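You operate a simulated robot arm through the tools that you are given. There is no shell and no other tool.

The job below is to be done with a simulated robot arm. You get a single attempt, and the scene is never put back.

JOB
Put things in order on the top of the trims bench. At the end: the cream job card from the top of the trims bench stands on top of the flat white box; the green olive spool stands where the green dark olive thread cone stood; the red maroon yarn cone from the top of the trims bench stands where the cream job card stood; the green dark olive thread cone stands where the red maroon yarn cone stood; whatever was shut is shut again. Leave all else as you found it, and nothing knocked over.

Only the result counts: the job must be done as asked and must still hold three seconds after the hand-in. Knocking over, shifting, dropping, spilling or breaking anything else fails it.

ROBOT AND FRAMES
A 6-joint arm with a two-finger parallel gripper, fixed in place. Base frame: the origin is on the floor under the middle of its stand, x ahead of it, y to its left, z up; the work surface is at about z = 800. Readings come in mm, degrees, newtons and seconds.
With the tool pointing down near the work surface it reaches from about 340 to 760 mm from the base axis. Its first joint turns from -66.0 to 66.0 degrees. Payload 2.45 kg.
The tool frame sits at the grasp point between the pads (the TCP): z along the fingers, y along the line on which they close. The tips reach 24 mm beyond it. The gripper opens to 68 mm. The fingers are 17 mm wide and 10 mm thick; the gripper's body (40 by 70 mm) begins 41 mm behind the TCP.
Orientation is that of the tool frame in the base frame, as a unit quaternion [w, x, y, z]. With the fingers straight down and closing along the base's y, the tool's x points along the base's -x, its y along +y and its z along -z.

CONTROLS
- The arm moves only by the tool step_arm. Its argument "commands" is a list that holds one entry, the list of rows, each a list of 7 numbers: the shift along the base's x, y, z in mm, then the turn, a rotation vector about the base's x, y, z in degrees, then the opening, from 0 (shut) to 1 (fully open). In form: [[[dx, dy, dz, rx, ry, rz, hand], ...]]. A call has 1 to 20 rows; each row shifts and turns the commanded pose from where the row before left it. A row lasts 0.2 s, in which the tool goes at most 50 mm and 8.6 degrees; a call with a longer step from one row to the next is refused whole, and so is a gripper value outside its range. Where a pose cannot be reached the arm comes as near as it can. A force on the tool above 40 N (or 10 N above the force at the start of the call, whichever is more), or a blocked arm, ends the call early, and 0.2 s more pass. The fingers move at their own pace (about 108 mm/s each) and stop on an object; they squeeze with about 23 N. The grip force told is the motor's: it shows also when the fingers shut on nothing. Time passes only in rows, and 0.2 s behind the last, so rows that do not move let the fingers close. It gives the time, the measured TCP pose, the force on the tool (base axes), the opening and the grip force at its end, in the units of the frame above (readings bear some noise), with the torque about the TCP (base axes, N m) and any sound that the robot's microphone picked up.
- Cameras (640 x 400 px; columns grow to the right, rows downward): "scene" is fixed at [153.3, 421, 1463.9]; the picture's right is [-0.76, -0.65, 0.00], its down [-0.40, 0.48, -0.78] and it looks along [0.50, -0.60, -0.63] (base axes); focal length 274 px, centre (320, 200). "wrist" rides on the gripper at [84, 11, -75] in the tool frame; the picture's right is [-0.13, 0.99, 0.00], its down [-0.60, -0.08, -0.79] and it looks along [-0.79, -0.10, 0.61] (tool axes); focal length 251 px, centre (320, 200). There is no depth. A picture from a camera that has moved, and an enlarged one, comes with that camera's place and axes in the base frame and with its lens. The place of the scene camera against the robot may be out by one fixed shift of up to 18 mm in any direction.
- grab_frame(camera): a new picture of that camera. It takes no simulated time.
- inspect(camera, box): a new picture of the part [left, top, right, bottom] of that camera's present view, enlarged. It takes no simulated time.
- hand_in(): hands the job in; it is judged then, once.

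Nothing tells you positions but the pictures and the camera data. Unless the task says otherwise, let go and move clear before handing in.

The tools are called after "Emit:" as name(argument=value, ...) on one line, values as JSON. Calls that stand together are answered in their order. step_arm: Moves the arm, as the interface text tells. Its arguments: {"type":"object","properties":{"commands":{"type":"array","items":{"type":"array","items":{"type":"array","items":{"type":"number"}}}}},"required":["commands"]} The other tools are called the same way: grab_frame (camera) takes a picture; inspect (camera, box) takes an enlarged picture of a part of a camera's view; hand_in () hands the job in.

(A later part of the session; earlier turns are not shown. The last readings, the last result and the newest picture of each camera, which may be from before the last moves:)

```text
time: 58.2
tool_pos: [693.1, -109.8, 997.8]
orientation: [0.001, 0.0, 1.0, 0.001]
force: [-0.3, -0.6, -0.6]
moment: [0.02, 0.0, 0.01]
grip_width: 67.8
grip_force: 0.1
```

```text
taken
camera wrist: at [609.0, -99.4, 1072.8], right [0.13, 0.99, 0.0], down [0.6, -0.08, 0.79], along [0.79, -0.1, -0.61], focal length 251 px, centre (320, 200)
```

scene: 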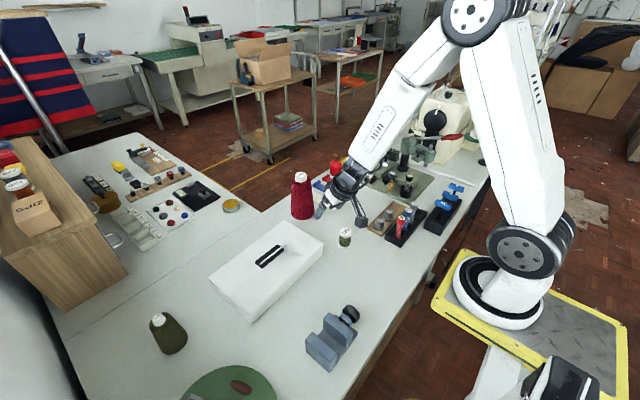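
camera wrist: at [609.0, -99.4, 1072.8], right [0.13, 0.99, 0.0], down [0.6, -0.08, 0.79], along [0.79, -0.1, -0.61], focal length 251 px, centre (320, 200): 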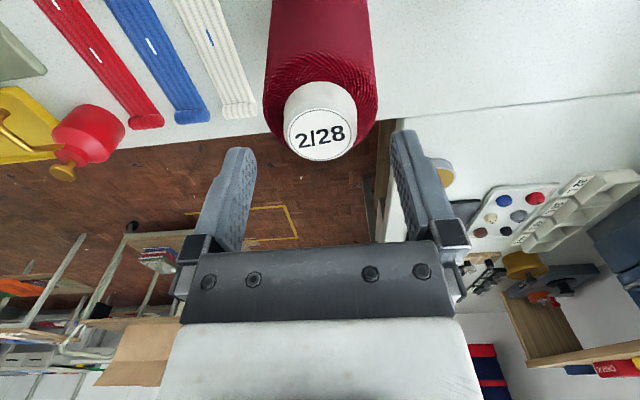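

Aligned to about 2 mm. I descend the last 21 mm and close on the neck.

Emit:
step_arm(commands=[[[-1, 0, -8, 0, 0, 0, 1], [-1, 0, -7, 0, 0, 0, 1], [0, 0, -5, 0, 0, 0, 1], [0, 0, 0, 0, 0, 0, 1]]])

Emit:
grab_frame(camera="wrist")

```text
time: 59.2
tool_pos: [690.2, -109.2, 979.8]
orientation: [0.001, 0.0, 1.0, 0.001]
force: [0.9, -0.1, 1.0]
moment: [0.0, 0.03, 0.0]
grip_width: 68.0
grip_force: 0.0
```

```text
taken
camera wrist: at [606.4, -98.9, 1053.9], right [0.13, 0.99, 0.0], down [0.6, -0.08, 0.79], along [0.79, -0.1, -0.61], focal length 251 px, centre (320, 200)
```

wrist: 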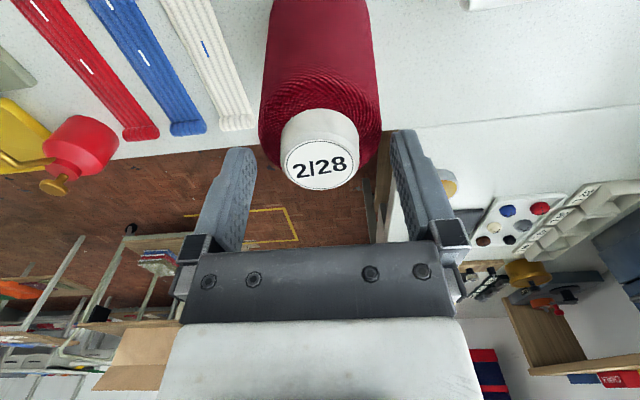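

Emit:
step_arm(commands=[[[0, -0.5, -2, 0, 0, 0, 1], [0, 0, 0, 0, 0, 0, 0.75], [0, 0, 0, 0, 0, 0, 0.62], [0, 0, 0, 0, 0, 0, 0.55], [0, 0, 0, 0, 0, 0, 0.45], [0, 0, 0, 0, 0, 0, 0.2], [0, 0, 0, 0, 0, 0, 0]]])

Emit:
grab_frame(camera="wrist")

```text
time: 60.8
tool_pos: [690.6, -111.0, 976.2]
orientation: [0.001, 0.001, 1.0, 0.001]
force: [-1.0, 0.1, 0.1]
moment: [-0.04, 0.0, 0.0]
grip_width: 38.8
grip_force: 22.8
```

```text
taken
camera wrist: at [606.4, -99.9, 1051.5], right [0.13, 0.99, 0.0], down [0.6, -0.08, 0.79], along [0.79, -0.1, -0.61], focal length 251 px, centre (320, 200)
```

wrist: 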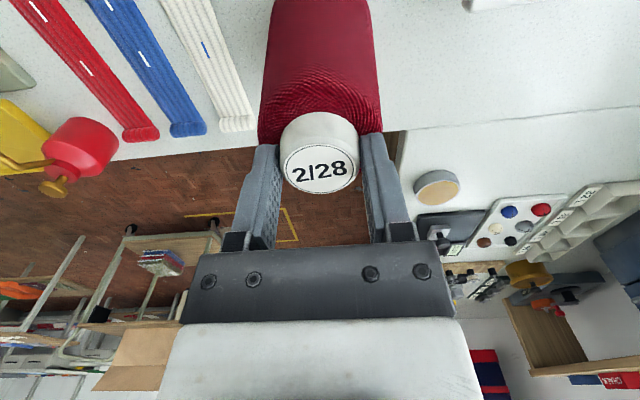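

The neck is gripped at 38.8 mm. I lift slowly and check for slip.

Emit:
step_arm(commands=[[[0, 0, 2, 0, 0, 0, 0], [0, 0, 3, 0, 0, 0, 0], [0, 0, 4, 0, 0, 0, 0], [0, 0, 6, 0, 0, 0, 0], [0, 0, 0, 0, 0, 0, 0]]])

Emit:
grab_frame(camera="wrist")

Emit:
inspect(camera="scene", box=[260, 130, 350, 230])

```text
time: 62.0
tool_pos: [689.9, -108.6, 992.8]
orientation: [0.001, 0.0, 1.0, 0.0]
force: [1.1, 0.5, -0.9]
moment: [-0.02, 0.0, 0.02]
grip_width: 38.6
grip_force: 23.2
```

```text
taken
camera wrist: at [606.3, -98.7, 1067.1], right [0.13, 0.99, 0.0], down [0.6, -0.08, 0.79], along [0.79, -0.1, -0.61], focal length 251 px, centre (320, 200)
```

wrist: 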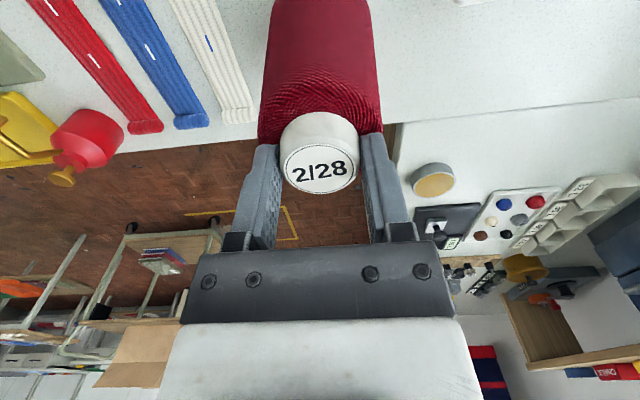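

```text
4.00 times, centred on (305, 180) of scene
camera zoom: at [153.3, 421.0, 1463.9], right [-0.76, -0.65, 0.0], down [-0.4, 0.48, -0.78], along [0.5, -0.6, -0.63], focal length 1098 px, centre (380, 280)
```

zoom: 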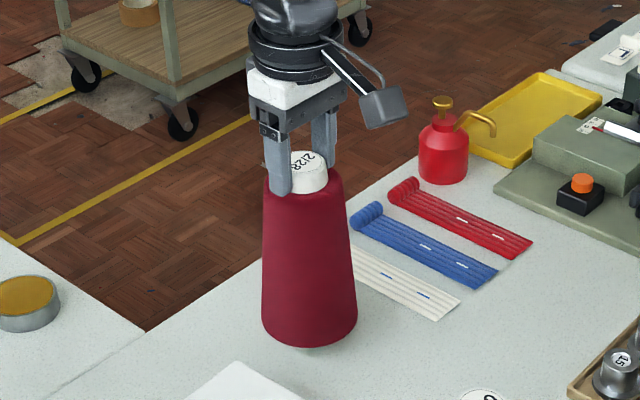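

No slip. I raise the cone well clear of everything (bottom above z=910) and then travel towards the card's old place.

Emit:
step_arm(commands=[[[0, 0, 8, 0, 0, 0, 0], [0, 0, 12, 0, 0, 0, 0], [0, 0, 14, 0, 0, 0, 0], [0, 0, 14, 0, 0, 0, 0], [0, 0, 14, 0, 0, 0, 0], [-5, 0, 14, 0, 0, 0, 0], [-10, 0, 12, 0, 0, 0, 0], [-15, -2, 10, 0, 0, 0, 0], [-18, -5, 5, 0, 0, 0, 0], [-20, -6, 0, 0, 0, 0, 0], [-20, -6, 0, 0, 0, 0, 0], [-20, -6, 0, 0, 0, 0, 0], [-20, -6, 0, 0, 0, 0, 0], [-20, -6, 0, 0, 0, 0, 0], [-20, -6, 0, 0, 0, 0, 0], [-18, -6, 0, 0, 0, 0, 0], [-12, -4, 0, 0, 0, 0, 0], [-5, -2, 0, 0, 0, 0, 0], [0, 0, 0, 0, 0, 0, 0]]])

Emit:
grab_frame(camera="wrist")

Emit:
grab_frame(camera="scene")

```text
time: 66.0
tool_pos: [488.3, -165.0, 1094.8]
orientation: [0.001, 0.0, 1.0, 0.001]
force: [0.4, 0.0, -1.8]
moment: [0.06, 0.01, -0.04]
grip_width: 38.6
grip_force: 23.0
```

```text
taken
camera wrist: at [403.9, -154.8, 1169.7], right [0.13, 0.99, 0.0], down [0.6, -0.08, 0.79], along [0.79, -0.1, -0.61], focal length 251 px, centre (320, 200)
```

wrist: 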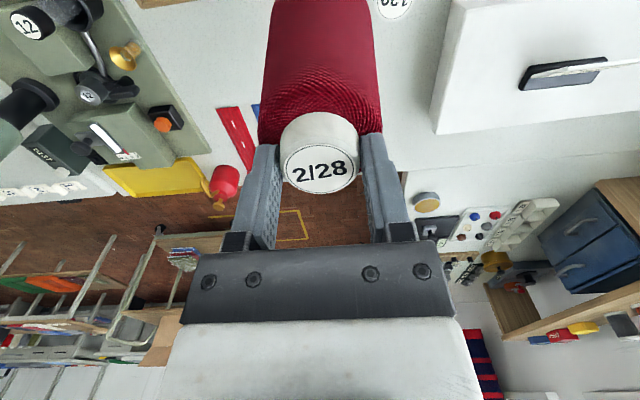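

```text
taken
```

scene: 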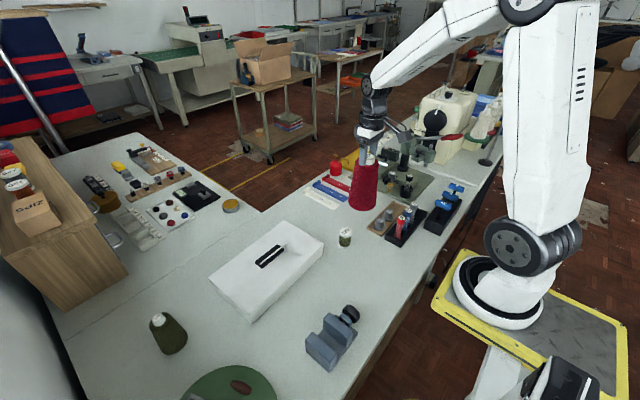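

The cone hangs straight and steady. I travel on to above the card's old place, turning the gripper by -90° so the wrist camera looks along the bench edge and sees the gap on both sides.

Emit:
step_arm(commands=[[[-8, -3, 0, 0, 0, -8.18, 0], [-16, -6, 0, 0, 0, -8.18, 0], [-18, -7, 0, 0, 0, -8.18, 0], [-18, -7, 0, 0, 0, -8.18, 0], [-18, -7, 0, 0, 0, -8.18, 0], [-18, -7, 0, 0, 0, -8.18, 0], [-18, -7, 0, 0, 0, -8.18, 0], [-18, -7, 0, 0, 0, -8.18, 0], [-18, -7, 0, 0, 0, -8.18, 0], [-18, -7, 0, 0, 0, -8.18, 0], [-15, -5, 0, 0, 0, -8.18, 0], [-6, -3, 0, 0, 0, 0, 0], [-2, 0, 0, 0, 0, 0, 0], [0, 0, 0, 0, 0, 0, 0]]])

Emit:
grab_frame(camera="wrist")

Emit:
grab_frame(camera="scene")

```text
time: 69.0
tool_pos: [296.0, -238.3, 1094.3]
orientation: [0.002, 0.708, 0.706, 0.0]
force: [-0.6, 0.5, -1.6]
moment: [0.0, -0.01, -0.01]
grip_width: 38.3
grip_force: 22.8
```

```text
taken
camera wrist: at [305.8, -154.0, 1168.4], right [0.99, -0.13, 0.0], down [-0.08, -0.6, 0.79], along [-0.1, -0.79, -0.61], focal length 251 px, centre (320, 200)
```

wrist: 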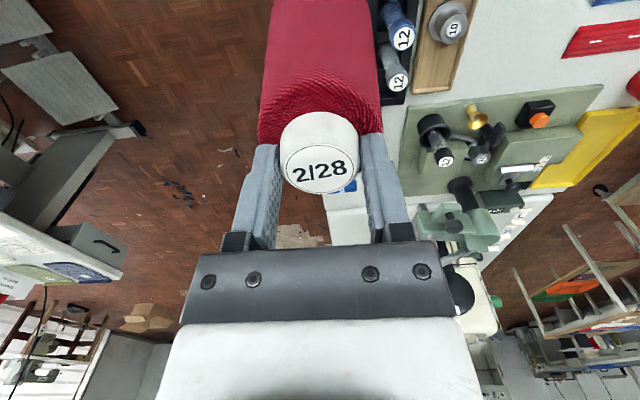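

```text
taken
```

scene: 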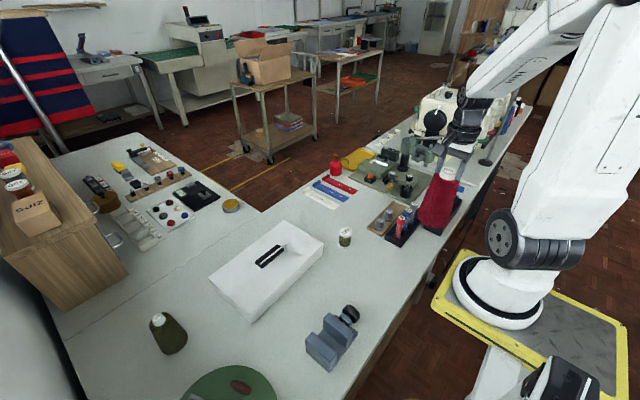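

The cone is over the spot. I lower it to about 30 mm above the bench and check the clearances to the tray and the bench edge.

Emit:
step_arm(commands=[[[0, 0, -8, 0, 0, 0, 0], [0, 0, -12, 0, 0, 0, 0], [0, 0, -14, 0, 0, 0, 0], [0, 0, -14, 0, 0, 0, 0], [0, 0, -14, 0, 0, 0, 0], [0, 0, -12, 0, 0, 0, 0], [0, 0, -8, 0, 0, 0, 0], [0, 0, -4, 0, 0, 0, 0], [0, 0, 0, 0, 0, 0, 0]]])

Emit:
inspect(camera="wrist", box=[220, 0, 430, 130])

Emit:
inspect(camera="scene", box=[380, 170, 480, 270])

```text
time: 71.0
tool_pos: [296.8, -238.3, 1010.1]
orientation: [0.001, 0.707, 0.707, 0.001]
force: [0.1, 0.4, -1.6]
moment: [0.01, -0.02, 0.01]
grip_width: 38.3
grip_force: 23.0
```

```text
3.05 times, centred on (325, 65) of wrist
camera zoom: at [307.4, -154.1, 1084.1], right [0.99, -0.13, 0.0], down [-0.08, -0.6, 0.79], along [-0.1, -0.79, -0.61], focal length 766 px, centre (305, 611)
```

zoom: 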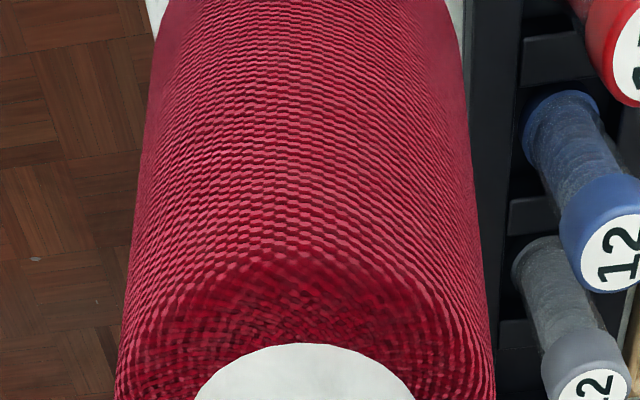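

```text
4.00 times, centred on (430, 220) of scene
camera zoom: at [153.3, 421.0, 1463.9], right [-0.76, -0.65, 0.0], down [-0.4, 0.48, -0.78], along [0.5, -0.6, -0.63], focal length 1098 px, centre (-120, 120)
```

zoom: 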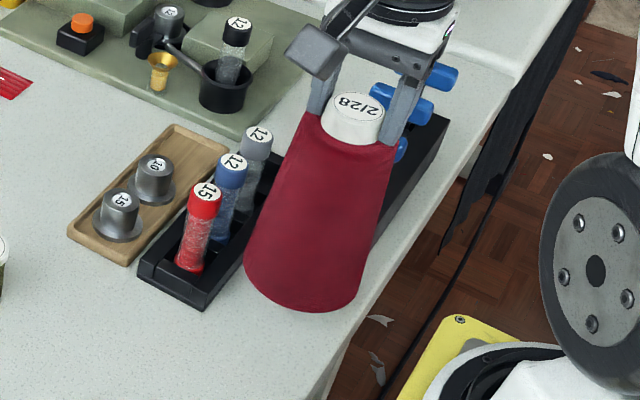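

By my measures the gap between bench edge (x≈252) and tray (x≈346) just takes the cone at x≈297, where it is now. I lower slowly until the bench is felt.

Emit:
step_arm(commands=[[[0, 0, -6, 0, 0, 0, 0], [0, 0, -8, 0, 0, 0, 0], [0, 0, -6, 0, 0, 0, 0], [0, 0, -4, 0, 0, 0, 0], [0, 0, -3, 0, 0, 0, 0], [0, 0, 0, 0, 0, 0, 0]]])

Emit:
inspect(camera="wrist", box=[220, 0, 430, 130])

Emit:
inspect(camera="scene", box=[390, 190, 470, 270])

```text
time: 72.4
tool_pos: [298.3, -237.6, 981.7]
orientation: [0.001, 0.707, 0.707, -0.001]
force: [-0.3, 0.0, -2.1]
moment: [0.0, -0.04, -0.01]
grip_width: 38.4
grip_force: 23.5
```

```text
3.05 times, centred on (325, 65) of wrist
camera zoom: at [308.4, -154.1, 1055.7], right [0.99, -0.13, 0.0], down [-0.08, -0.6, 0.79], along [-0.1, -0.79, -0.61], focal length 766 px, centre (305, 611)
```

zoom: 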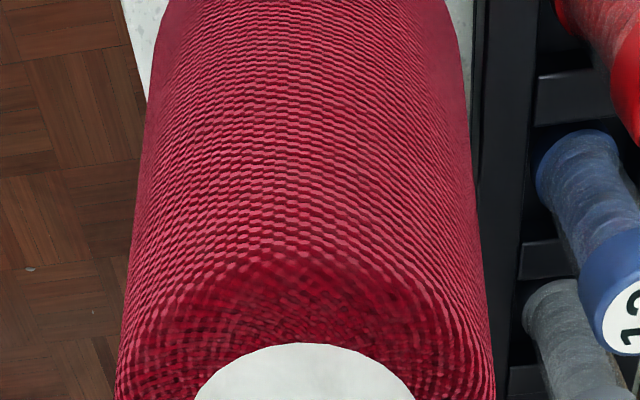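

```text
5.00 times, centred on (430, 230) of scene
camera zoom: at [153.3, 421.0, 1463.9], right [-0.76, -0.65, 0.0], down [-0.4, 0.48, -0.78], along [0.5, -0.6, -0.63], focal length 1372 px, centre (-230, 50)
```

zoom: 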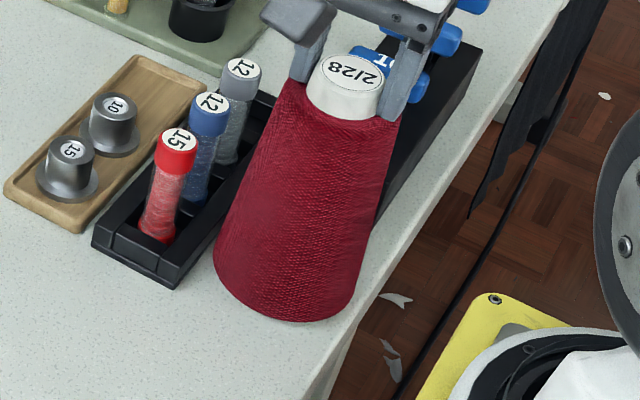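

Both gaps look about 3–4 mm, so the cone fits. I lower the last few millimetres to contact.

Emit:
step_arm(commands=[[[-0.5, 0, -2, 0, 0, 0, 0], [0, 0, -1.5, 0, 0, 0, 0], [0, 0, -1, 0, 0, 0, 0], [0, 0, 0, 0, 0, 0, 0]]])

```text
time: 73.4
tool_pos: [295.3, -239.3, 976.7]
orientation: [0.001, 0.707, 0.708, -0.001]
force: [0.3, 0.6, 4.0]
moment: [0.09, 0.16, 0.01]
grip_width: 38.6
grip_force: 22.7
```

Contact is felt. I release slowly and let it settle.

Emit:
step_arm(commands=[[[0, 0, 0, 0, 0, 0, 0.5], [0, 0, 0, 0, 0, 0, 0.57], [0, 0, 0, 0, 0, 0, 0.6], [0, 0, 0, 0, 0, 0, 0.65], [0, 0, 0, 0, 0, 0, 0.75], [0, 0, 0, 0, 0, 0, 0.9], [0, 0, 0, 0, 0, 0, 1], [0, 0, 0, 0, 0, 0, 1]]])

Emit:
inspect(camera="wrist", box=[220, 0, 430, 200])

Emit:
inspect(camera="scene", box=[390, 190, 470, 270])

```text
time: 75.2
tool_pos: [295.3, -238.8, 978.1]
orientation: [0.002, 0.707, 0.708, 0.0]
force: [0.6, -0.4, -0.4]
moment: [-0.03, -0.01, -0.04]
grip_width: 68.1
grip_force: 0.1
```

```text
2.00 times, centred on (325, 100) of wrist
camera zoom: at [307.5, -154.8, 1051.6], right [0.99, -0.13, 0.0], down [-0.08, -0.6, 0.79], along [-0.1, -0.79, -0.61], focal length 503 px, centre (310, 400)
```

zoom: 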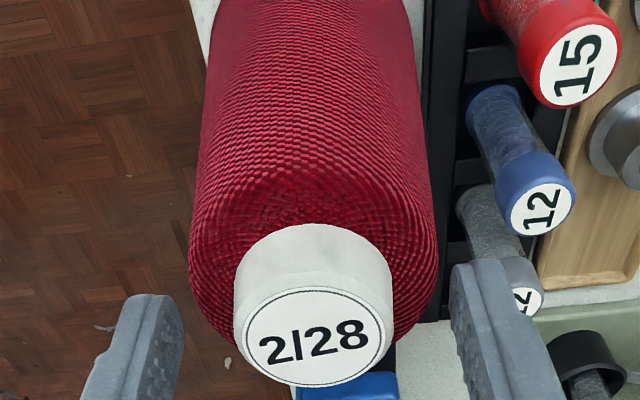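

```text
5.00 times, centred on (430, 230) of scene
camera zoom: at [153.3, 421.0, 1463.9], right [-0.76, -0.65, 0.0], down [-0.4, 0.48, -0.78], along [0.5, -0.6, -0.63], focal length 1372 px, centre (-230, 50)
```

zoom: 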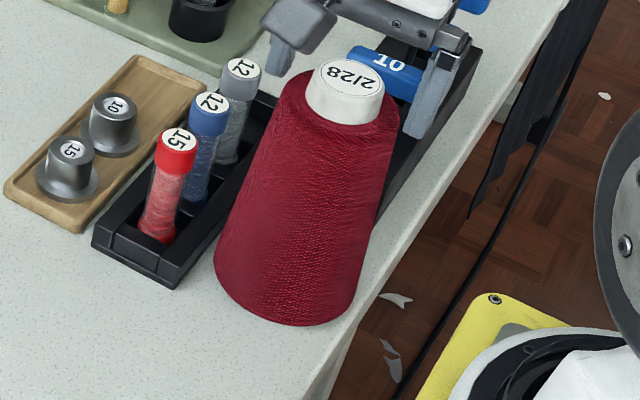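

The maroon cone stands by itself. I raise the gripper straight up and check from above.

Emit:
step_arm(commands=[[[0, 0, 6, 0, 0, 0, 1], [0, 0, 10, 0, 0, 0, 1], [0, 0, 14, 0, 0, 0, 1], [0, 0, 16, 0, 0, 0, 1], [0, 0, 16, 0, 0, 0, 1], [0, 10, 16, 0, 0, 0, 1], [0, 20, 16, 0, 0, 0, 1], [0, 25, 10, 0, 0, 0, 1], [0, 25, 0, 0, 0, 0, 1], [0, 25, 0, 0, 0, 0, 1], [0, 20, 0, 0, 0, 0, 1], [0, 0, 0, 0, 0, 0, 1]]])

Emit:
inspect(camera="wrist", box=[200, 20, 460, 200])

Emit:
grab_frame(camera="scene")

```text
time: 77.8
tool_pos: [301.5, -115.4, 1082.0]
orientation: [0.001, 0.707, 0.707, 0.0]
force: [0.4, 0.2, -0.8]
moment: [0.02, -0.03, -0.01]
grip_width: 67.8
grip_force: 0.0
out of reach, approached as far as the arm can: row 11
```

```text
2.22 times, centred on (330, 110) of wrist
camera zoom: at [313.2, -31.7, 1157.6], right [0.99, -0.13, 0.0], down [-0.08, -0.6, 0.79], along [-0.1, -0.79, -0.61], focal length 559 px, centre (298, 400)
```

zoom: 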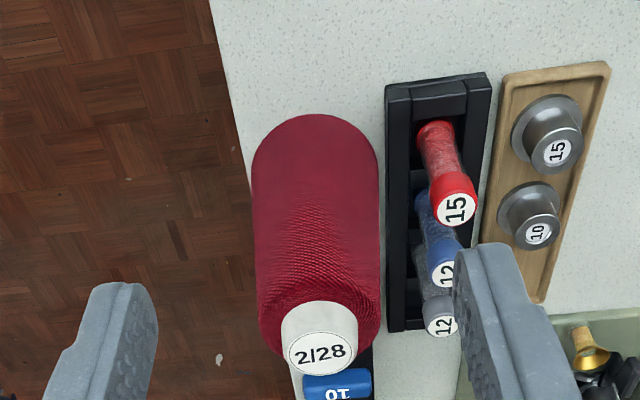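

```text
taken
```

scene: 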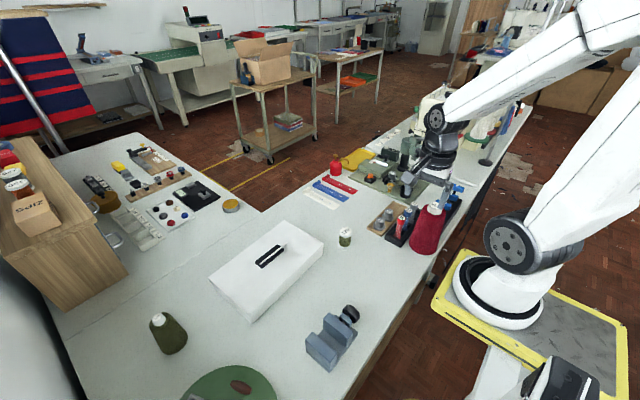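

The maroon cone stands with a visible gap to the tray. Next I swing round to the dark olive cone, unwinding the wrist first and then crossing the bench high up.

Emit:
step_arm(commands=[[[10, 3, 0, 0, 0, 8.2, 1], [14, 6, 0, 0, 0, 8.2, 1], [14, 6, 0, 0, 0, 8.2, 1], [14, 6, 0, 0, 0, 8.2, 1], [14, 6, 0, 0, 0, 8.2, 1], [14, 6, 0, 0, 0, 8.2, 1], [14, 6, 0, 0, 0, 8.2, 1], [14, 6, 0, 0, 0, 8.2, 1], [14, 6, 0, 0, 0, 8.2, 1], [14, 6, 0, 0, 0, 8.2, 1], [14, 6, 0, 0, 0, 8, 1], [0, 0, 0, 0, 0, 0, 1]]])

Emit:
step_arm(commands=[[[2, 20, 0, 0, 0, 3, 1], [4, 32, 0, 0, 0, 3, 1], [4, 32, 0, 0, 0, 3, 1], [4, 32, 0, 0, 0, 3, 1], [4, 32, 0, 0, 0, 3, 1], [4, 32, 0, 0, 0, 3, 1], [4, 32, 0, 0, 0, 3, 1], [4, 32, 0, 0, 0, 3, 1], [4, 32, 0, 0, 0, 3, 1], [4, 32, 0, 0, 0, 3, 1], [4, 30, 0, 0, 0, 3, 1], [4, 20, 0, 0, 0, 2, 1], [0, 0, 0, 0, 0, 0, 1]]])

Emit:
grab_frame(camera="wrist")

Emit:
grab_frame(camera="scene")

```text
time: 80.4
tool_pos: [451.0, -52.5, 1083.2]
orientation: [0.0, -0.001, 1.0, 0.001]
force: [0.6, 0.4, -0.6]
moment: [-0.01, 0.0, -0.04]
grip_width: 67.5
grip_force: 0.0
```

```text
time: 83.2
tool_pos: [493.4, 306.1, 1085.2]
orientation: [0.0, -0.3, 0.954, 0.001]
force: [-0.8, -0.5, 0.8]
moment: [-0.05, 0.0, -0.01]
grip_width: 68.1
grip_force: 0.1
```

```text
taken
camera wrist: at [419.2, 267.8, 1159.8], right [-0.46, 0.89, 0.0], down [0.54, 0.28, 0.79], along [0.7, 0.37, -0.61], focal length 251 px, centre (320, 200)
```

wrist: 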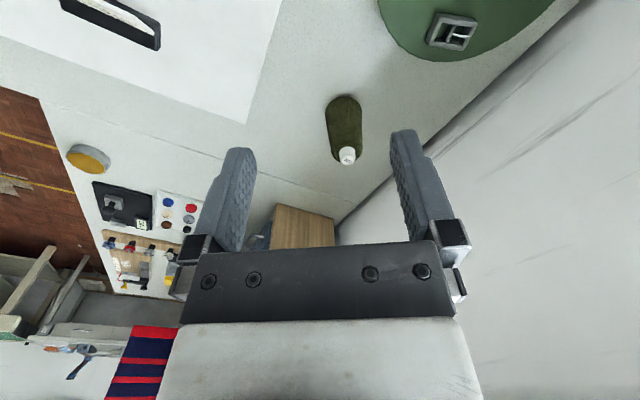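

```text
taken
```

scene: 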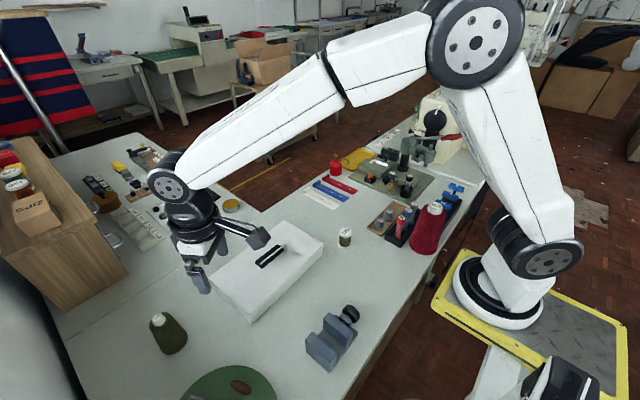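

I see the dark olive cone, with a wall close behind it. I zoom in to measure the cone and the wall.

Emit:
inspect(camera="wrist", box=[300, 80, 400, 180])

Emit:
inspect(camera="wrist", box=[240, 0, 640, 250])

```text
4.00 times, centred on (350, 130) of wrist
camera zoom: at [419.2, 267.8, 1159.8], right [-0.46, 0.89, 0.0], down [0.54, 0.28, 0.79], along [0.7, 0.37, -0.61], focal length 1006 px, centre (200, 480)
```

zoom: 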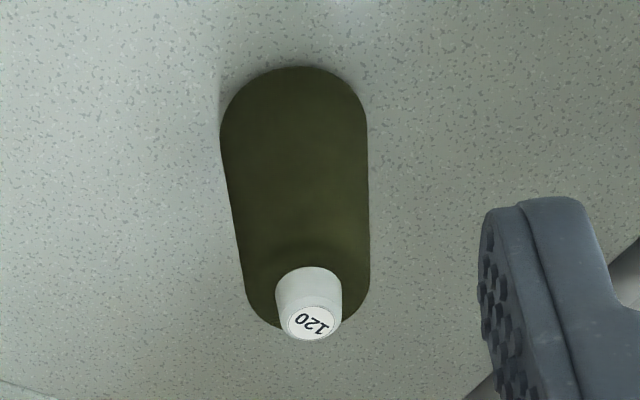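

```text
1.60 times, centred on (440, 125) of wrist
camera zoom: at [419.2, 267.8, 1159.8], right [-0.46, 0.89, 0.0], down [0.54, 0.28, 0.79], along [0.7, 0.37, -0.61], focal length 402 px, centre (128, 320)
```

zoom: 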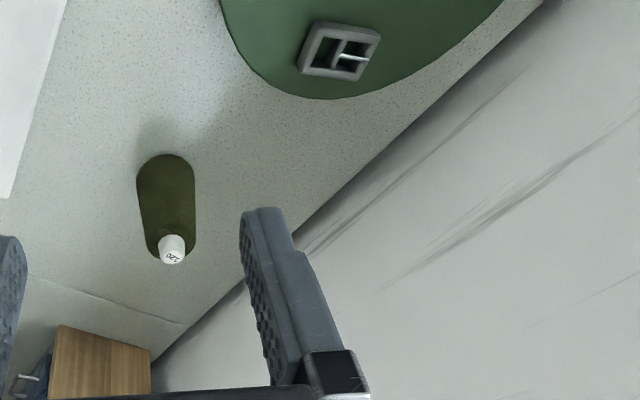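

The olive cone is at about (613, 412), base about 59 mm, about 110 mm tall, and the wall is some 165 mm behind it. I move closer and lower for a second, more exact look.

Emit:
step_arm(commands=[[[10, 11, -12, 0, 0, 0, 1], [14, 16, -16, 0, 0, 0, 1], [14, 16, -16, 0, 0, 0, 1], [12, 13, -16, 0, 0, 0, 1], [5, 6, -14, 0, 0, 0, 1], [0, 0, 0, 0, 0, 0, 1]]])

Emit:
inspect(camera="wrist", box=[240, 40, 400, 200])

Emit:
grab_frame(camera="wrist")

```text
time: 84.6
tool_pos: [549.8, 367.9, 1010.4]
orientation: [0.001, -0.301, 0.954, 0.001]
force: [-0.1, -0.3, 0.2]
moment: [0.04, 0.01, -0.01]
grip_width: 67.9
grip_force: 0.0
```

```text
2.50 times, centred on (320, 120) of wrist
camera zoom: at [475.1, 329.1, 1084.9], right [-0.46, 0.89, 0.0], down [0.54, 0.28, 0.79], along [0.7, 0.37, -0.61], focal length 629 px, centre (320, 400)
```

zoom: 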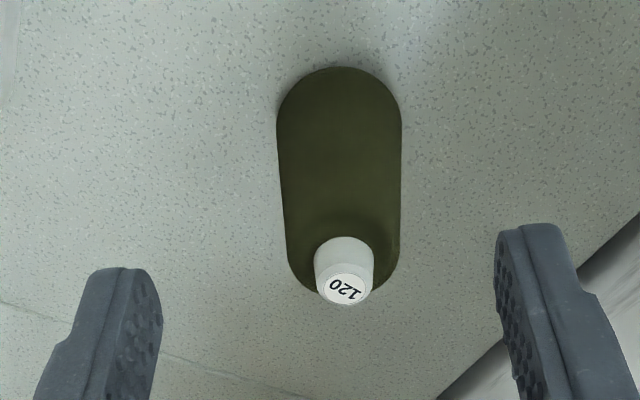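

```text
taken
camera wrist: at [475.1, 329.1, 1084.9], right [-0.46, 0.89, 0.0], down [0.54, 0.28, 0.79], along [0.7, 0.37, -0.61], focal length 251 px, centre (320, 200)
```

wrist: 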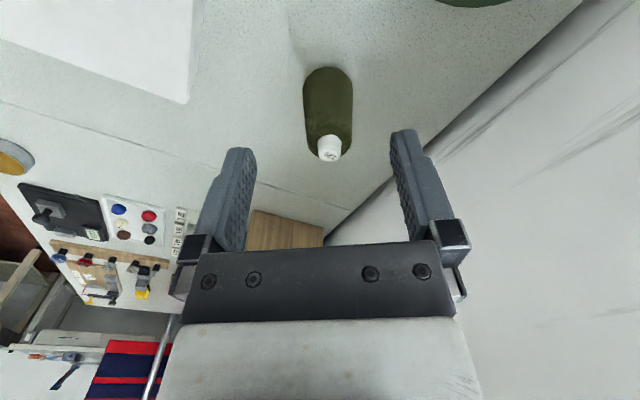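

Refined: olive cone centre (612, 411), top z=910, shoulder near z=893. I go above it, then descend to grip its body just under the shoulder.

Emit:
step_arm(commands=[[[12, 8, 0, 0, 0, 0, 1], [20, 14, 0, 0, 0, 0, 1], [20, 14, 0, 0, 0, 0, 1], [10.4, 7.1, 0, 0, 0, 0, 1], [0, 0, -15, 0, 0, 0, 1], [0, 0, -20, 0, 0, 0, 1], [0, 0, -20, 0, 0, 0, 1], [0, 0, 0, 0, 0, 0, 1]]])

Emit:
grab_frame(camera="wrist")

```text
time: 86.4
tool_pos: [613.5, 410.6, 952.4]
orientation: [0.001, -0.301, 0.954, 0.001]
force: [0.9, -0.2, -0.2]
moment: [0.0, -0.03, 0.02]
grip_width: 67.8
grip_force: 0.0
```

```text
taken
camera wrist: at [538.7, 371.7, 1026.8], right [-0.46, 0.89, 0.0], down [0.54, 0.28, 0.79], along [0.7, 0.37, -0.61], focal length 251 px, centre (320, 200)
```

wrist: 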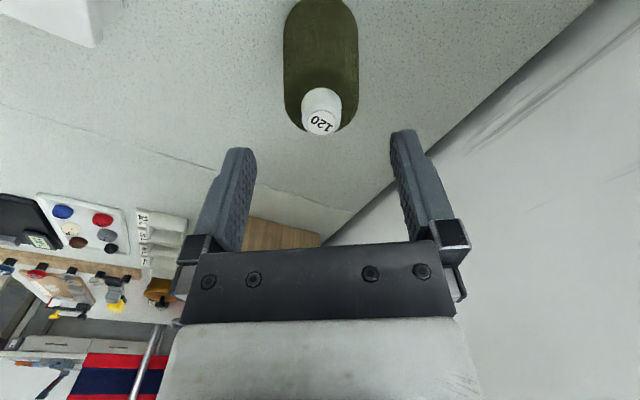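

Still aligned within about 1 mm. I descend to the grip height.

Emit:
step_arm(commands=[[[-1, -0.5, -15, 0, 0, 0, 1], [0, 0, -15, 0, 0, 0, 1], [0, 0, -15, 0, 0, 0, 1], [0, 0, -14, 0, 0, 0, 1], [0, 0, -8, 0, 0, 0, 1], [0, 0, -3, 0, 0, 0, 1], [0, 0, 0, 0, 0, 0, 1]]])

Emit:
grab_frame(camera="wrist")

Emit:
inspect(camera="scene", box=[110, 260, 250, 380])

```text
time: 88.0
tool_pos: [613.2, 410.2, 884.4]
orientation: [0.001, -0.301, 0.954, 0.001]
force: [1.0, -0.5, 0.2]
moment: [-0.02, 0.02, -0.04]
grip_width: 67.7
grip_force: 0.0
```

```text
taken
camera wrist: at [537.9, 370.4, 959.1], right [-0.46, 0.89, 0.0], down [0.54, 0.28, 0.79], along [0.7, 0.37, -0.61], focal length 251 px, centre (320, 200)
```

wrist: 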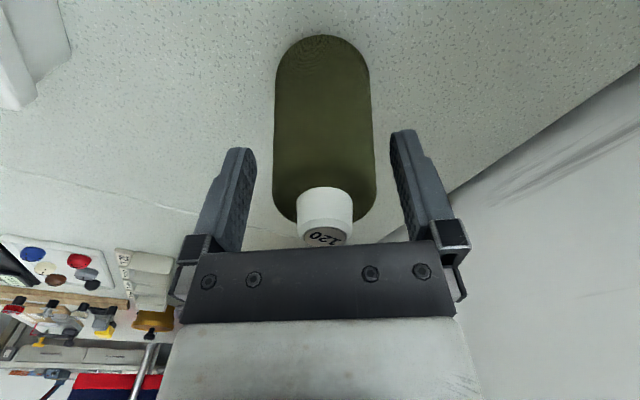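

```text
3.33 times, centred on (180, 320) of scene
camera zoom: at [153.3, 421.0, 1463.9], right [-0.76, -0.65, 0.0], down [-0.4, 0.48, -0.78], along [0.5, -0.6, -0.63], focal length 915 px, centre (787, -200)
```

zoom: 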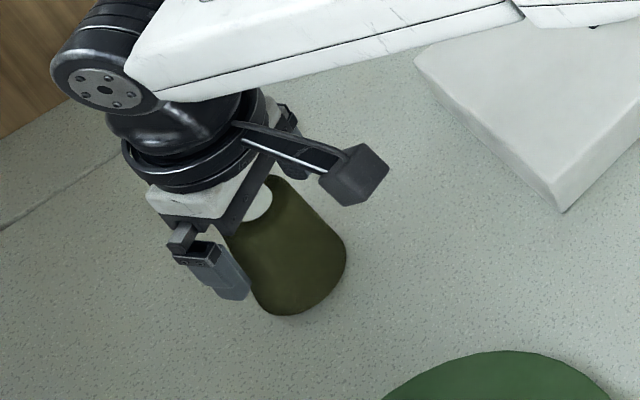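

Centred between the fingers with room under the palm. I close slowly.

Emit:
step_arm(commands=[[[0, 0, 0, 0, 0, 0, 0.85], [0, 0, 0, 0, 0, 0, 0.78], [0, 0, 0, 0, 0, 0, 0.73], [0, 0, 0, 0, 0, 0, 0.69], [0, 0, 0, 0, 0, 0, 0.65], [0, 0, 0, 0, 0, 0, 0.5], [0, 0, 0, 0, 0, 0, 0.2], [0, 0, 0, 0, 0, 0, 0]]])

Emit:
grab_frame(camera="wrist")

```text
time: 89.8
tool_pos: [613.0, 409.9, 884.7]
orientation: [0.002, -0.301, 0.954, 0.001]
force: [0.6, 0.6, 1.0]
moment: [0.04, -0.02, 0.03]
grip_width: 47.7
grip_force: 23.2
```

```text
taken
camera wrist: at [537.9, 370.4, 959.4], right [-0.46, 0.89, 0.0], down [0.54, 0.28, 0.79], along [0.7, 0.37, -0.61], focal length 251 px, centre (320, 200)
```

wrist: 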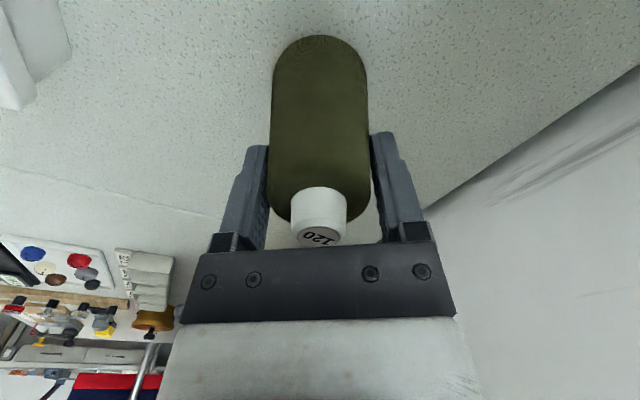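

Gripped at 47.7 mm. I lift slowly and check for slip.

Emit:
step_arm(commands=[[[0, 0, 2, 0, 0, 0, 0], [0, 0, 3, 0, 0, 0, 0], [0, 0, 4, 0, 0, 0, 0], [0, 0, 6, 0, 0, 0, 0], [0, 0, 0, 0, 0, 0, 0]]])

Emit:
grab_frame(camera="wrist")

Emit:
inspect(camera="scene", box=[110, 260, 250, 380])

```text
time: 91.0
tool_pos: [612.1, 408.8, 899.8]
orientation: [0.001, -0.301, 0.954, 0.001]
force: [-0.5, 0.0, -1.2]
moment: [0.01, 0.05, 0.03]
grip_width: 47.6
grip_force: 22.8
```

```text
taken
camera wrist: at [537.7, 369.2, 974.4], right [-0.46, 0.89, 0.0], down [0.54, 0.28, 0.79], along [0.7, 0.37, -0.61], focal length 251 px, centre (320, 200)
```

wrist: 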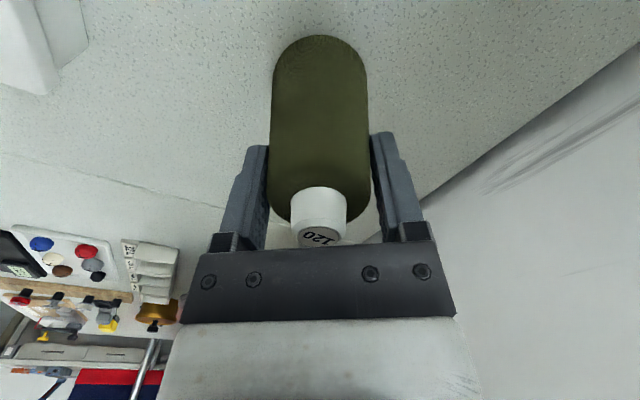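

```text
3.33 times, centred on (180, 320) of scene
camera zoom: at [153.3, 421.0, 1463.9], right [-0.76, -0.65, 0.0], down [-0.4, 0.48, -0.78], along [0.5, -0.6, -0.63], focal length 915 px, centre (787, -200)
```

zoom: 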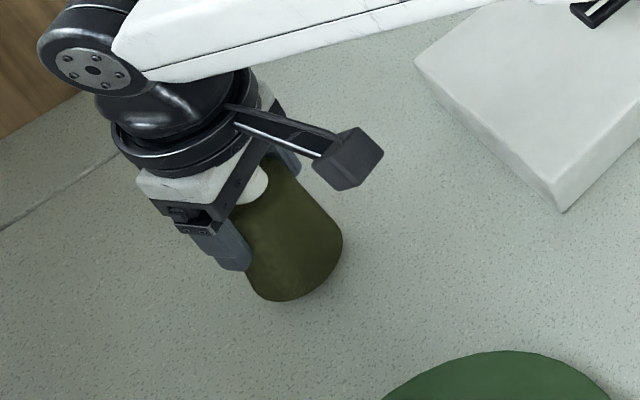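

No slip. I raise it well above the card and box and carry it across to the maroon cone's old place.

Emit:
step_arm(commands=[[[0, 0, 8, 0, 0, 0, 0], [0, 0, 14, 0, 0, 0, 0], [0, 0, 16, 0, 0, 0, 0], [0, 0, 18, 0, 0, 0, 0], [0, 0, 18, 0, 0, 0, 0], [-4, -4, 18, 0, 0, 0, 0], [-6, -8, 18, 0, 0, 0, 0], [-6, -12, 18, 0, 0, 0, 0], [-6, -16, 18, 0, 0, -2, 0], [-4, -20, 14, 0, 0, -2, 0], [-2, -24, 8, 0, 0, -2, 0], [0, -26, 0, 0, 0, -2, 0], [0, -26, 0, 0, 0, -2, 0], [0, -26, 0, 0, 0, -2, 0], [0, -26, 0, 0, 0, -2, 0], [0, -26, 0, 0, 0, -2, 0], [0, -26, 0, 0, 0, -2, 0], [0, -18, 0, 0, 0, 0, 0], [0, -8, 0, 0, 0, 0, 0], [0, 0, 0, 0, 0, 0, 0]]])

Emit:
grab_frame(camera="scene")

Emit:
grab_frame(camera="wrist")

```text
time: 95.2
tool_pos: [585.7, 143.3, 1066.9]
orientation: [0.001, -0.148, 0.989, 0.001]
force: [0.8, -0.3, -1.2]
moment: [0.0, -0.02, -0.02]
grip_width: 47.4
grip_force: 23.0
```

```text
taken
```

scene: 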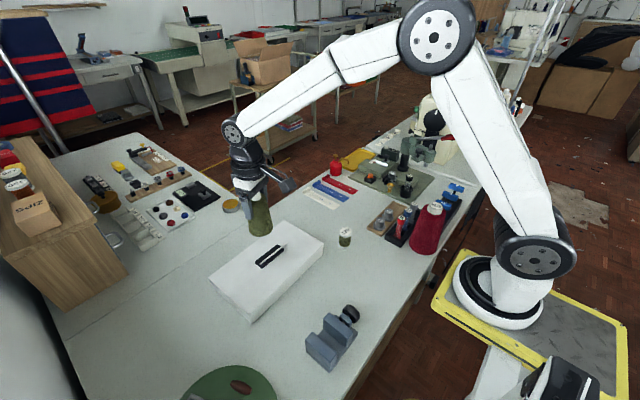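

```text
taken
camera wrist: at [501.3, 128.4, 1141.6], right [-0.17, 0.99, 0.0], down [0.6, 0.1, 0.79], along [0.78, 0.13, -0.61], focal length 251 px, centre (320, 200)
```

wrist: 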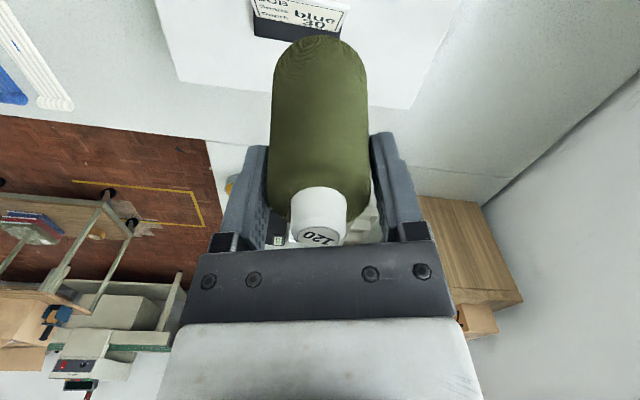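

Emit:
step_arm(commands=[[[4, -10, 0, 0, 0, -1, 0], [8, -20, 0, 0, 0, -1.5, 0], [10, -25, 0, 0, 0, -1.6, 0], [11, -26, 0, 0, 0, -1.6, 0], [11, -26, 0, 0, 0, -1.6, 0], [11, -26, 0, 0, 0, -1.6, 0], [11, -26, 0, 0, 0, -1.6, 0], [11, -26, 0, 0, 0, -1.6, 0], [11, -26, 0, 0, 0, -1.6, 0], [10, -24, 0, 0, 0, -1.6, 0], [5, -13, 0, 0, 0, -1.7, 0], [2, -5, 0, 0, 0, 0, 0], [0, 0, 0, 0, 0, 0, 0]]])

Emit:
grab_frame(camera="wrist")

Emit:
grab_frame(camera="scene")

```text
time: 98.0
tool_pos: [691.4, -107.8, 1067.5]
orientation: [0.001, -0.001, 1.0, 0.001]
force: [-0.6, 0.1, -0.4]
moment: [0.0, -0.02, 0.0]
grip_width: 47.5
grip_force: 22.6
```

```text
taken
camera wrist: at [607.3, -97.1, 1142.1], right [0.13, 0.99, 0.0], down [0.6, -0.08, 0.79], along [0.79, -0.1, -0.61], focal length 251 px, centre (320, 200)
```

wrist: 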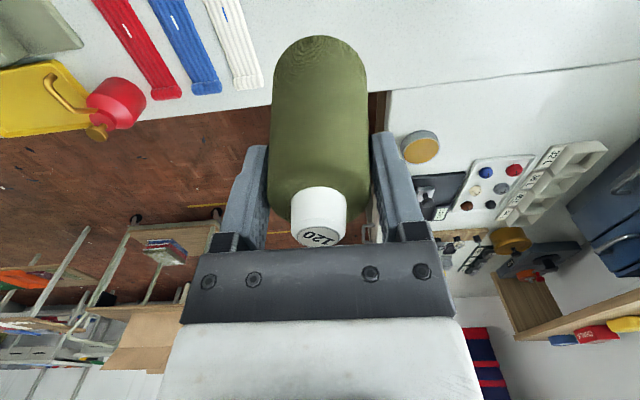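

```text
taken
```

scene: 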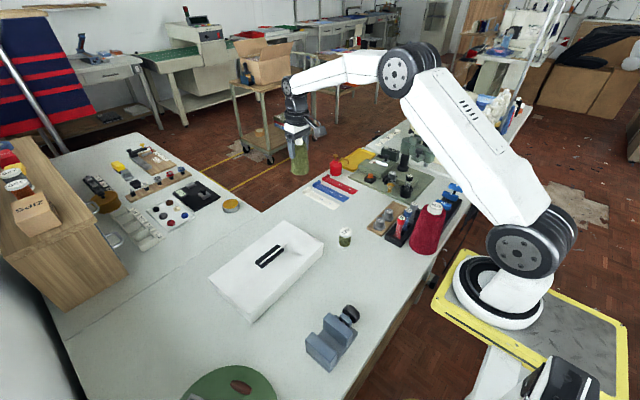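

It is above the maroon cone's old place. I lower it, slowing near the bench.

Emit:
step_arm(commands=[[[-0.8, -2.2, -10, 0, 0, 0, 0], [0, 0, -16, 0, 0, 0, 0], [0, 0, -20, 0, 0, 0, 0], [0, 0, -20, 0, 0, 0, 0], [0, 0, -20, 0, 0, 0, 0], [0, 0, -20, 0, 0, 0, 0], [0, 0, -20, 0, 0, 0, 0], [0, 0, -18, 0, 0, 0, 0], [0, 0, -14, 0, 0, 0, 0], [0, 0, -10, 0, 0, 0, 0], [0, 0, -5, 0, 0, 0, 0], [0, 0, 0, 0, 0, 0, 0]]])

Emit:
grab_frame(camera="wrist")

Emit:
inspect(camera="scene", box=[250, 130, 370, 240])

```text
time: 100.6
tool_pos: [688.2, -113.6, 895.2]
orientation: [0.002, 0.0, 1.0, 0.001]
force: [-0.6, -0.1, -1.5]
moment: [-0.01, 0.02, -0.05]
grip_width: 47.3
grip_force: 23.1
```

```text
taken
camera wrist: at [605.3, -102.1, 969.8], right [0.13, 0.99, 0.0], down [0.6, -0.08, 0.79], along [0.79, -0.1, -0.61], focal length 251 px, centre (320, 200)
```

wrist: 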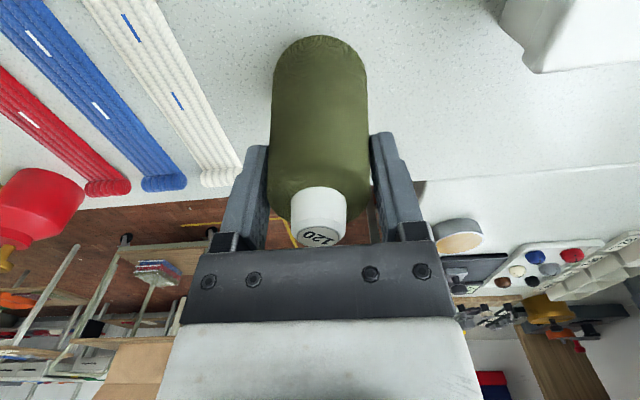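

```text
3.64 times, centred on (310, 185) of scene
camera zoom: at [153.3, 421.0, 1463.9], right [-0.76, -0.65, 0.0], down [-0.4, 0.48, -0.78], along [0.5, -0.6, -0.63], focal length 998 px, centre (356, 254)
```

zoom: 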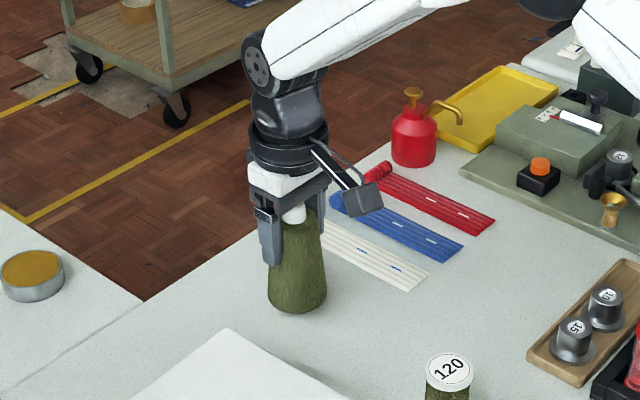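

Emit:
step_arm(commands=[[[1, 2, -4, 0, 0, 0, 0], [0, 0, -3, 0, 0, 0, 0], [0, 0, -2, 0, 0, 0, 0], [0, 0, -1, 0, 0, 0, 0], [0, 0, 0, 0, 0, 0, 0]]])

```text
time: 101.8
tool_pos: [690.3, -108.2, 885.4]
orientation: [0.002, 0.0, 1.0, 0.001]
force: [-3.8, 2.2, 7.1]
moment: [0.03, 0.26, -0.04]
grip_width: 47.1
grip_force: 23.6
```

Contact is felt (7 N). I ease off half a millimetre and release slowly.

Emit:
step_arm(commands=[[[0, 0, 0.7, 0, 0, 0, 0], [0, 0, 0, 0, 0, 0, 0.6], [0, 0, 0, 0, 0, 0, 0.68], [0, 0, 0, 0, 0, 0, 0.71], [0, 0, 0, 0, 0, 0, 0.75], [0, 0, 0, 0, 0, 0, 0.85], [0, 0, 0, 0, 0, 0, 1], [0, 0, 0, 0, 0, 0, 1]]])

Emit:
grab_frame(camera="wrist")

Emit:
inspect(camera="scene", box=[250, 130, 370, 240])

```text
time: 103.6
tool_pos: [690.1, -108.8, 885.3]
orientation: [0.001, 0.0, 1.0, 0.001]
force: [0.1, 0.6, -0.3]
moment: [-0.02, 0.0, 0.01]
grip_width: 68.1
grip_force: 0.0
```

```text
taken
camera wrist: at [605.8, -97.8, 960.1], right [0.13, 0.99, 0.0], down [0.6, -0.08, 0.79], along [0.79, -0.1, -0.61], focal length 251 px, centre (320, 200)
```

wrist: 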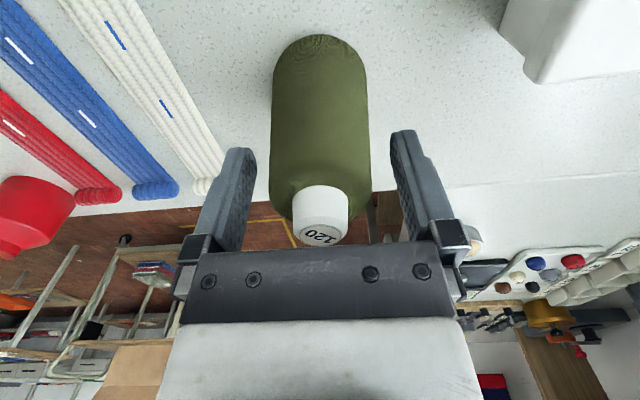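

```text
3.64 times, centred on (310, 185) of scene
camera zoom: at [153.3, 421.0, 1463.9], right [-0.76, -0.65, 0.0], down [-0.4, 0.48, -0.78], along [0.5, -0.6, -0.63], focal length 998 px, centre (356, 254)
```

zoom: 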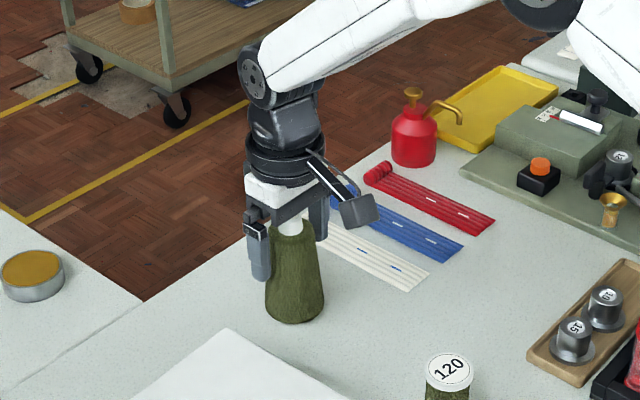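

The olive cone stands where the maroon cone was. I rise straight up and then move back to look at the small olive spool.

Emit:
step_arm(commands=[[[0, 0, 4, 0, 0, 0, 1], [0, 0, 8, 0, 0, 0, 1], [0, 0, 14, 0, 0, 0, 1], [0, 0, 20, 0, 0, 0, 1], [0, 0, 22, 0, 0, 0, 1], [0, 0, 22, 0, 0, 0, 1], [-10, 0, 20, 0, 0, 0, 1], [-25, 3, 5, 0, 0, 0, 1], [-35, 3, 0, 0, 0, 0, 1], [-40, 3, 0, 0, 0, 0, 1], [-40, 3, 0, 0, 0, 0, 1], [-40, 3, 0, 0, 0, 0, 1], [-35, 3, 0, 0, 0, 0, 1], [-20, 2, 0, 0, 0, 0, 1], [0, 0, 0, 0, 0, 0, 1]]])

Emit:
grab_frame(camera="wrist")

Emit:
grab_frame(camera="scene")

```text
time: 106.8
tool_pos: [443.4, -89.5, 1000.6]
orientation: [0.0, 0.0, 1.0, 0.001]
force: [-0.1, 0.6, -0.7]
moment: [-0.01, 0.0, 0.0]
grip_width: 68.0
grip_force: 0.0
```

```text
taken
camera wrist: at [359.4, -79.0, 1074.4], right [0.13, 0.99, 0.0], down [0.6, -0.08, 0.79], along [0.79, -0.1, -0.61], focal length 251 px, centre (320, 200)
```

wrist: 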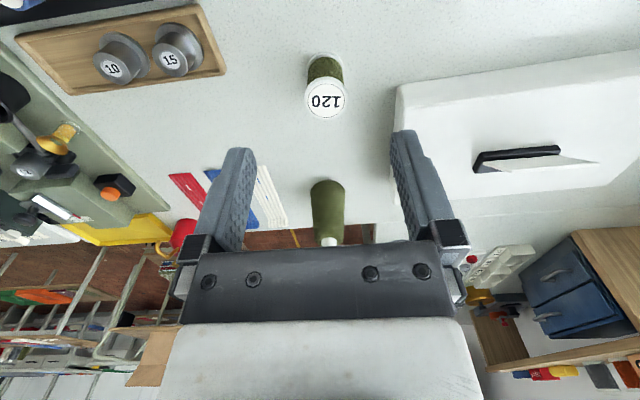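

```text
taken
```

scene: 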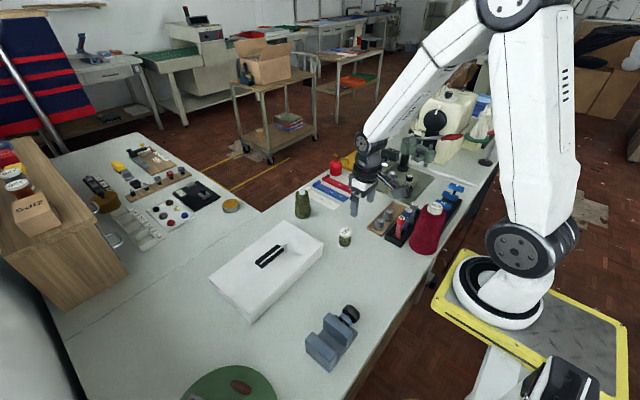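

The olive cone stands well at the maroon's old spot and the spool is in view. I zoom in on the spool to measure it.

Emit:
inspect(camera="wrist", box=[280, 30, 380, 130])

Emit:
inspect(camera="scene", box=[280, 175, 360, 255])

Emit:
inspect(camera="wrist", box=[390, 70, 640, 230])

```text
4.00 times, centred on (330, 80) of wrist
camera zoom: at [359.4, -79.0, 1074.4], right [0.13, 0.99, 0.0], down [0.6, -0.08, 0.79], along [0.79, -0.1, -0.61], focal length 1006 px, centre (280, 680)
```

zoom: 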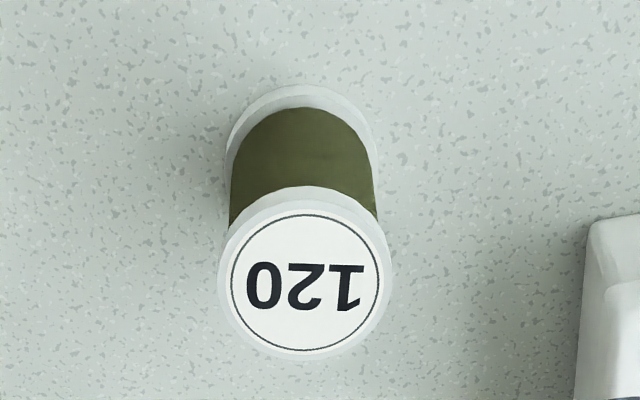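

```text
5.00 times, centred on (320, 215) of scene
camera zoom: at [153.3, 421.0, 1463.9], right [-0.76, -0.65, 0.0], down [-0.4, 0.48, -0.78], along [0.5, -0.6, -0.63], focal length 1372 px, centre (320, 125)
```

zoom: 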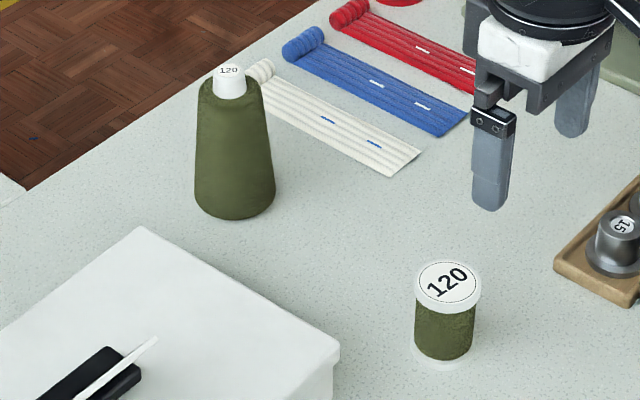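

```text
2.50 times, centred on (515, 150) of wrist
camera zoom: at [359.4, -79.0, 1074.4], right [0.13, 0.99, 0.0], down [0.6, -0.08, 0.79], along [0.79, -0.1, -0.61], focal length 629 px, centre (-168, 325)
```

zoom: 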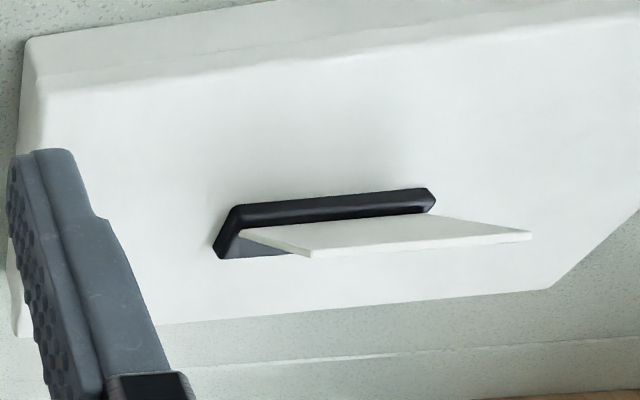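

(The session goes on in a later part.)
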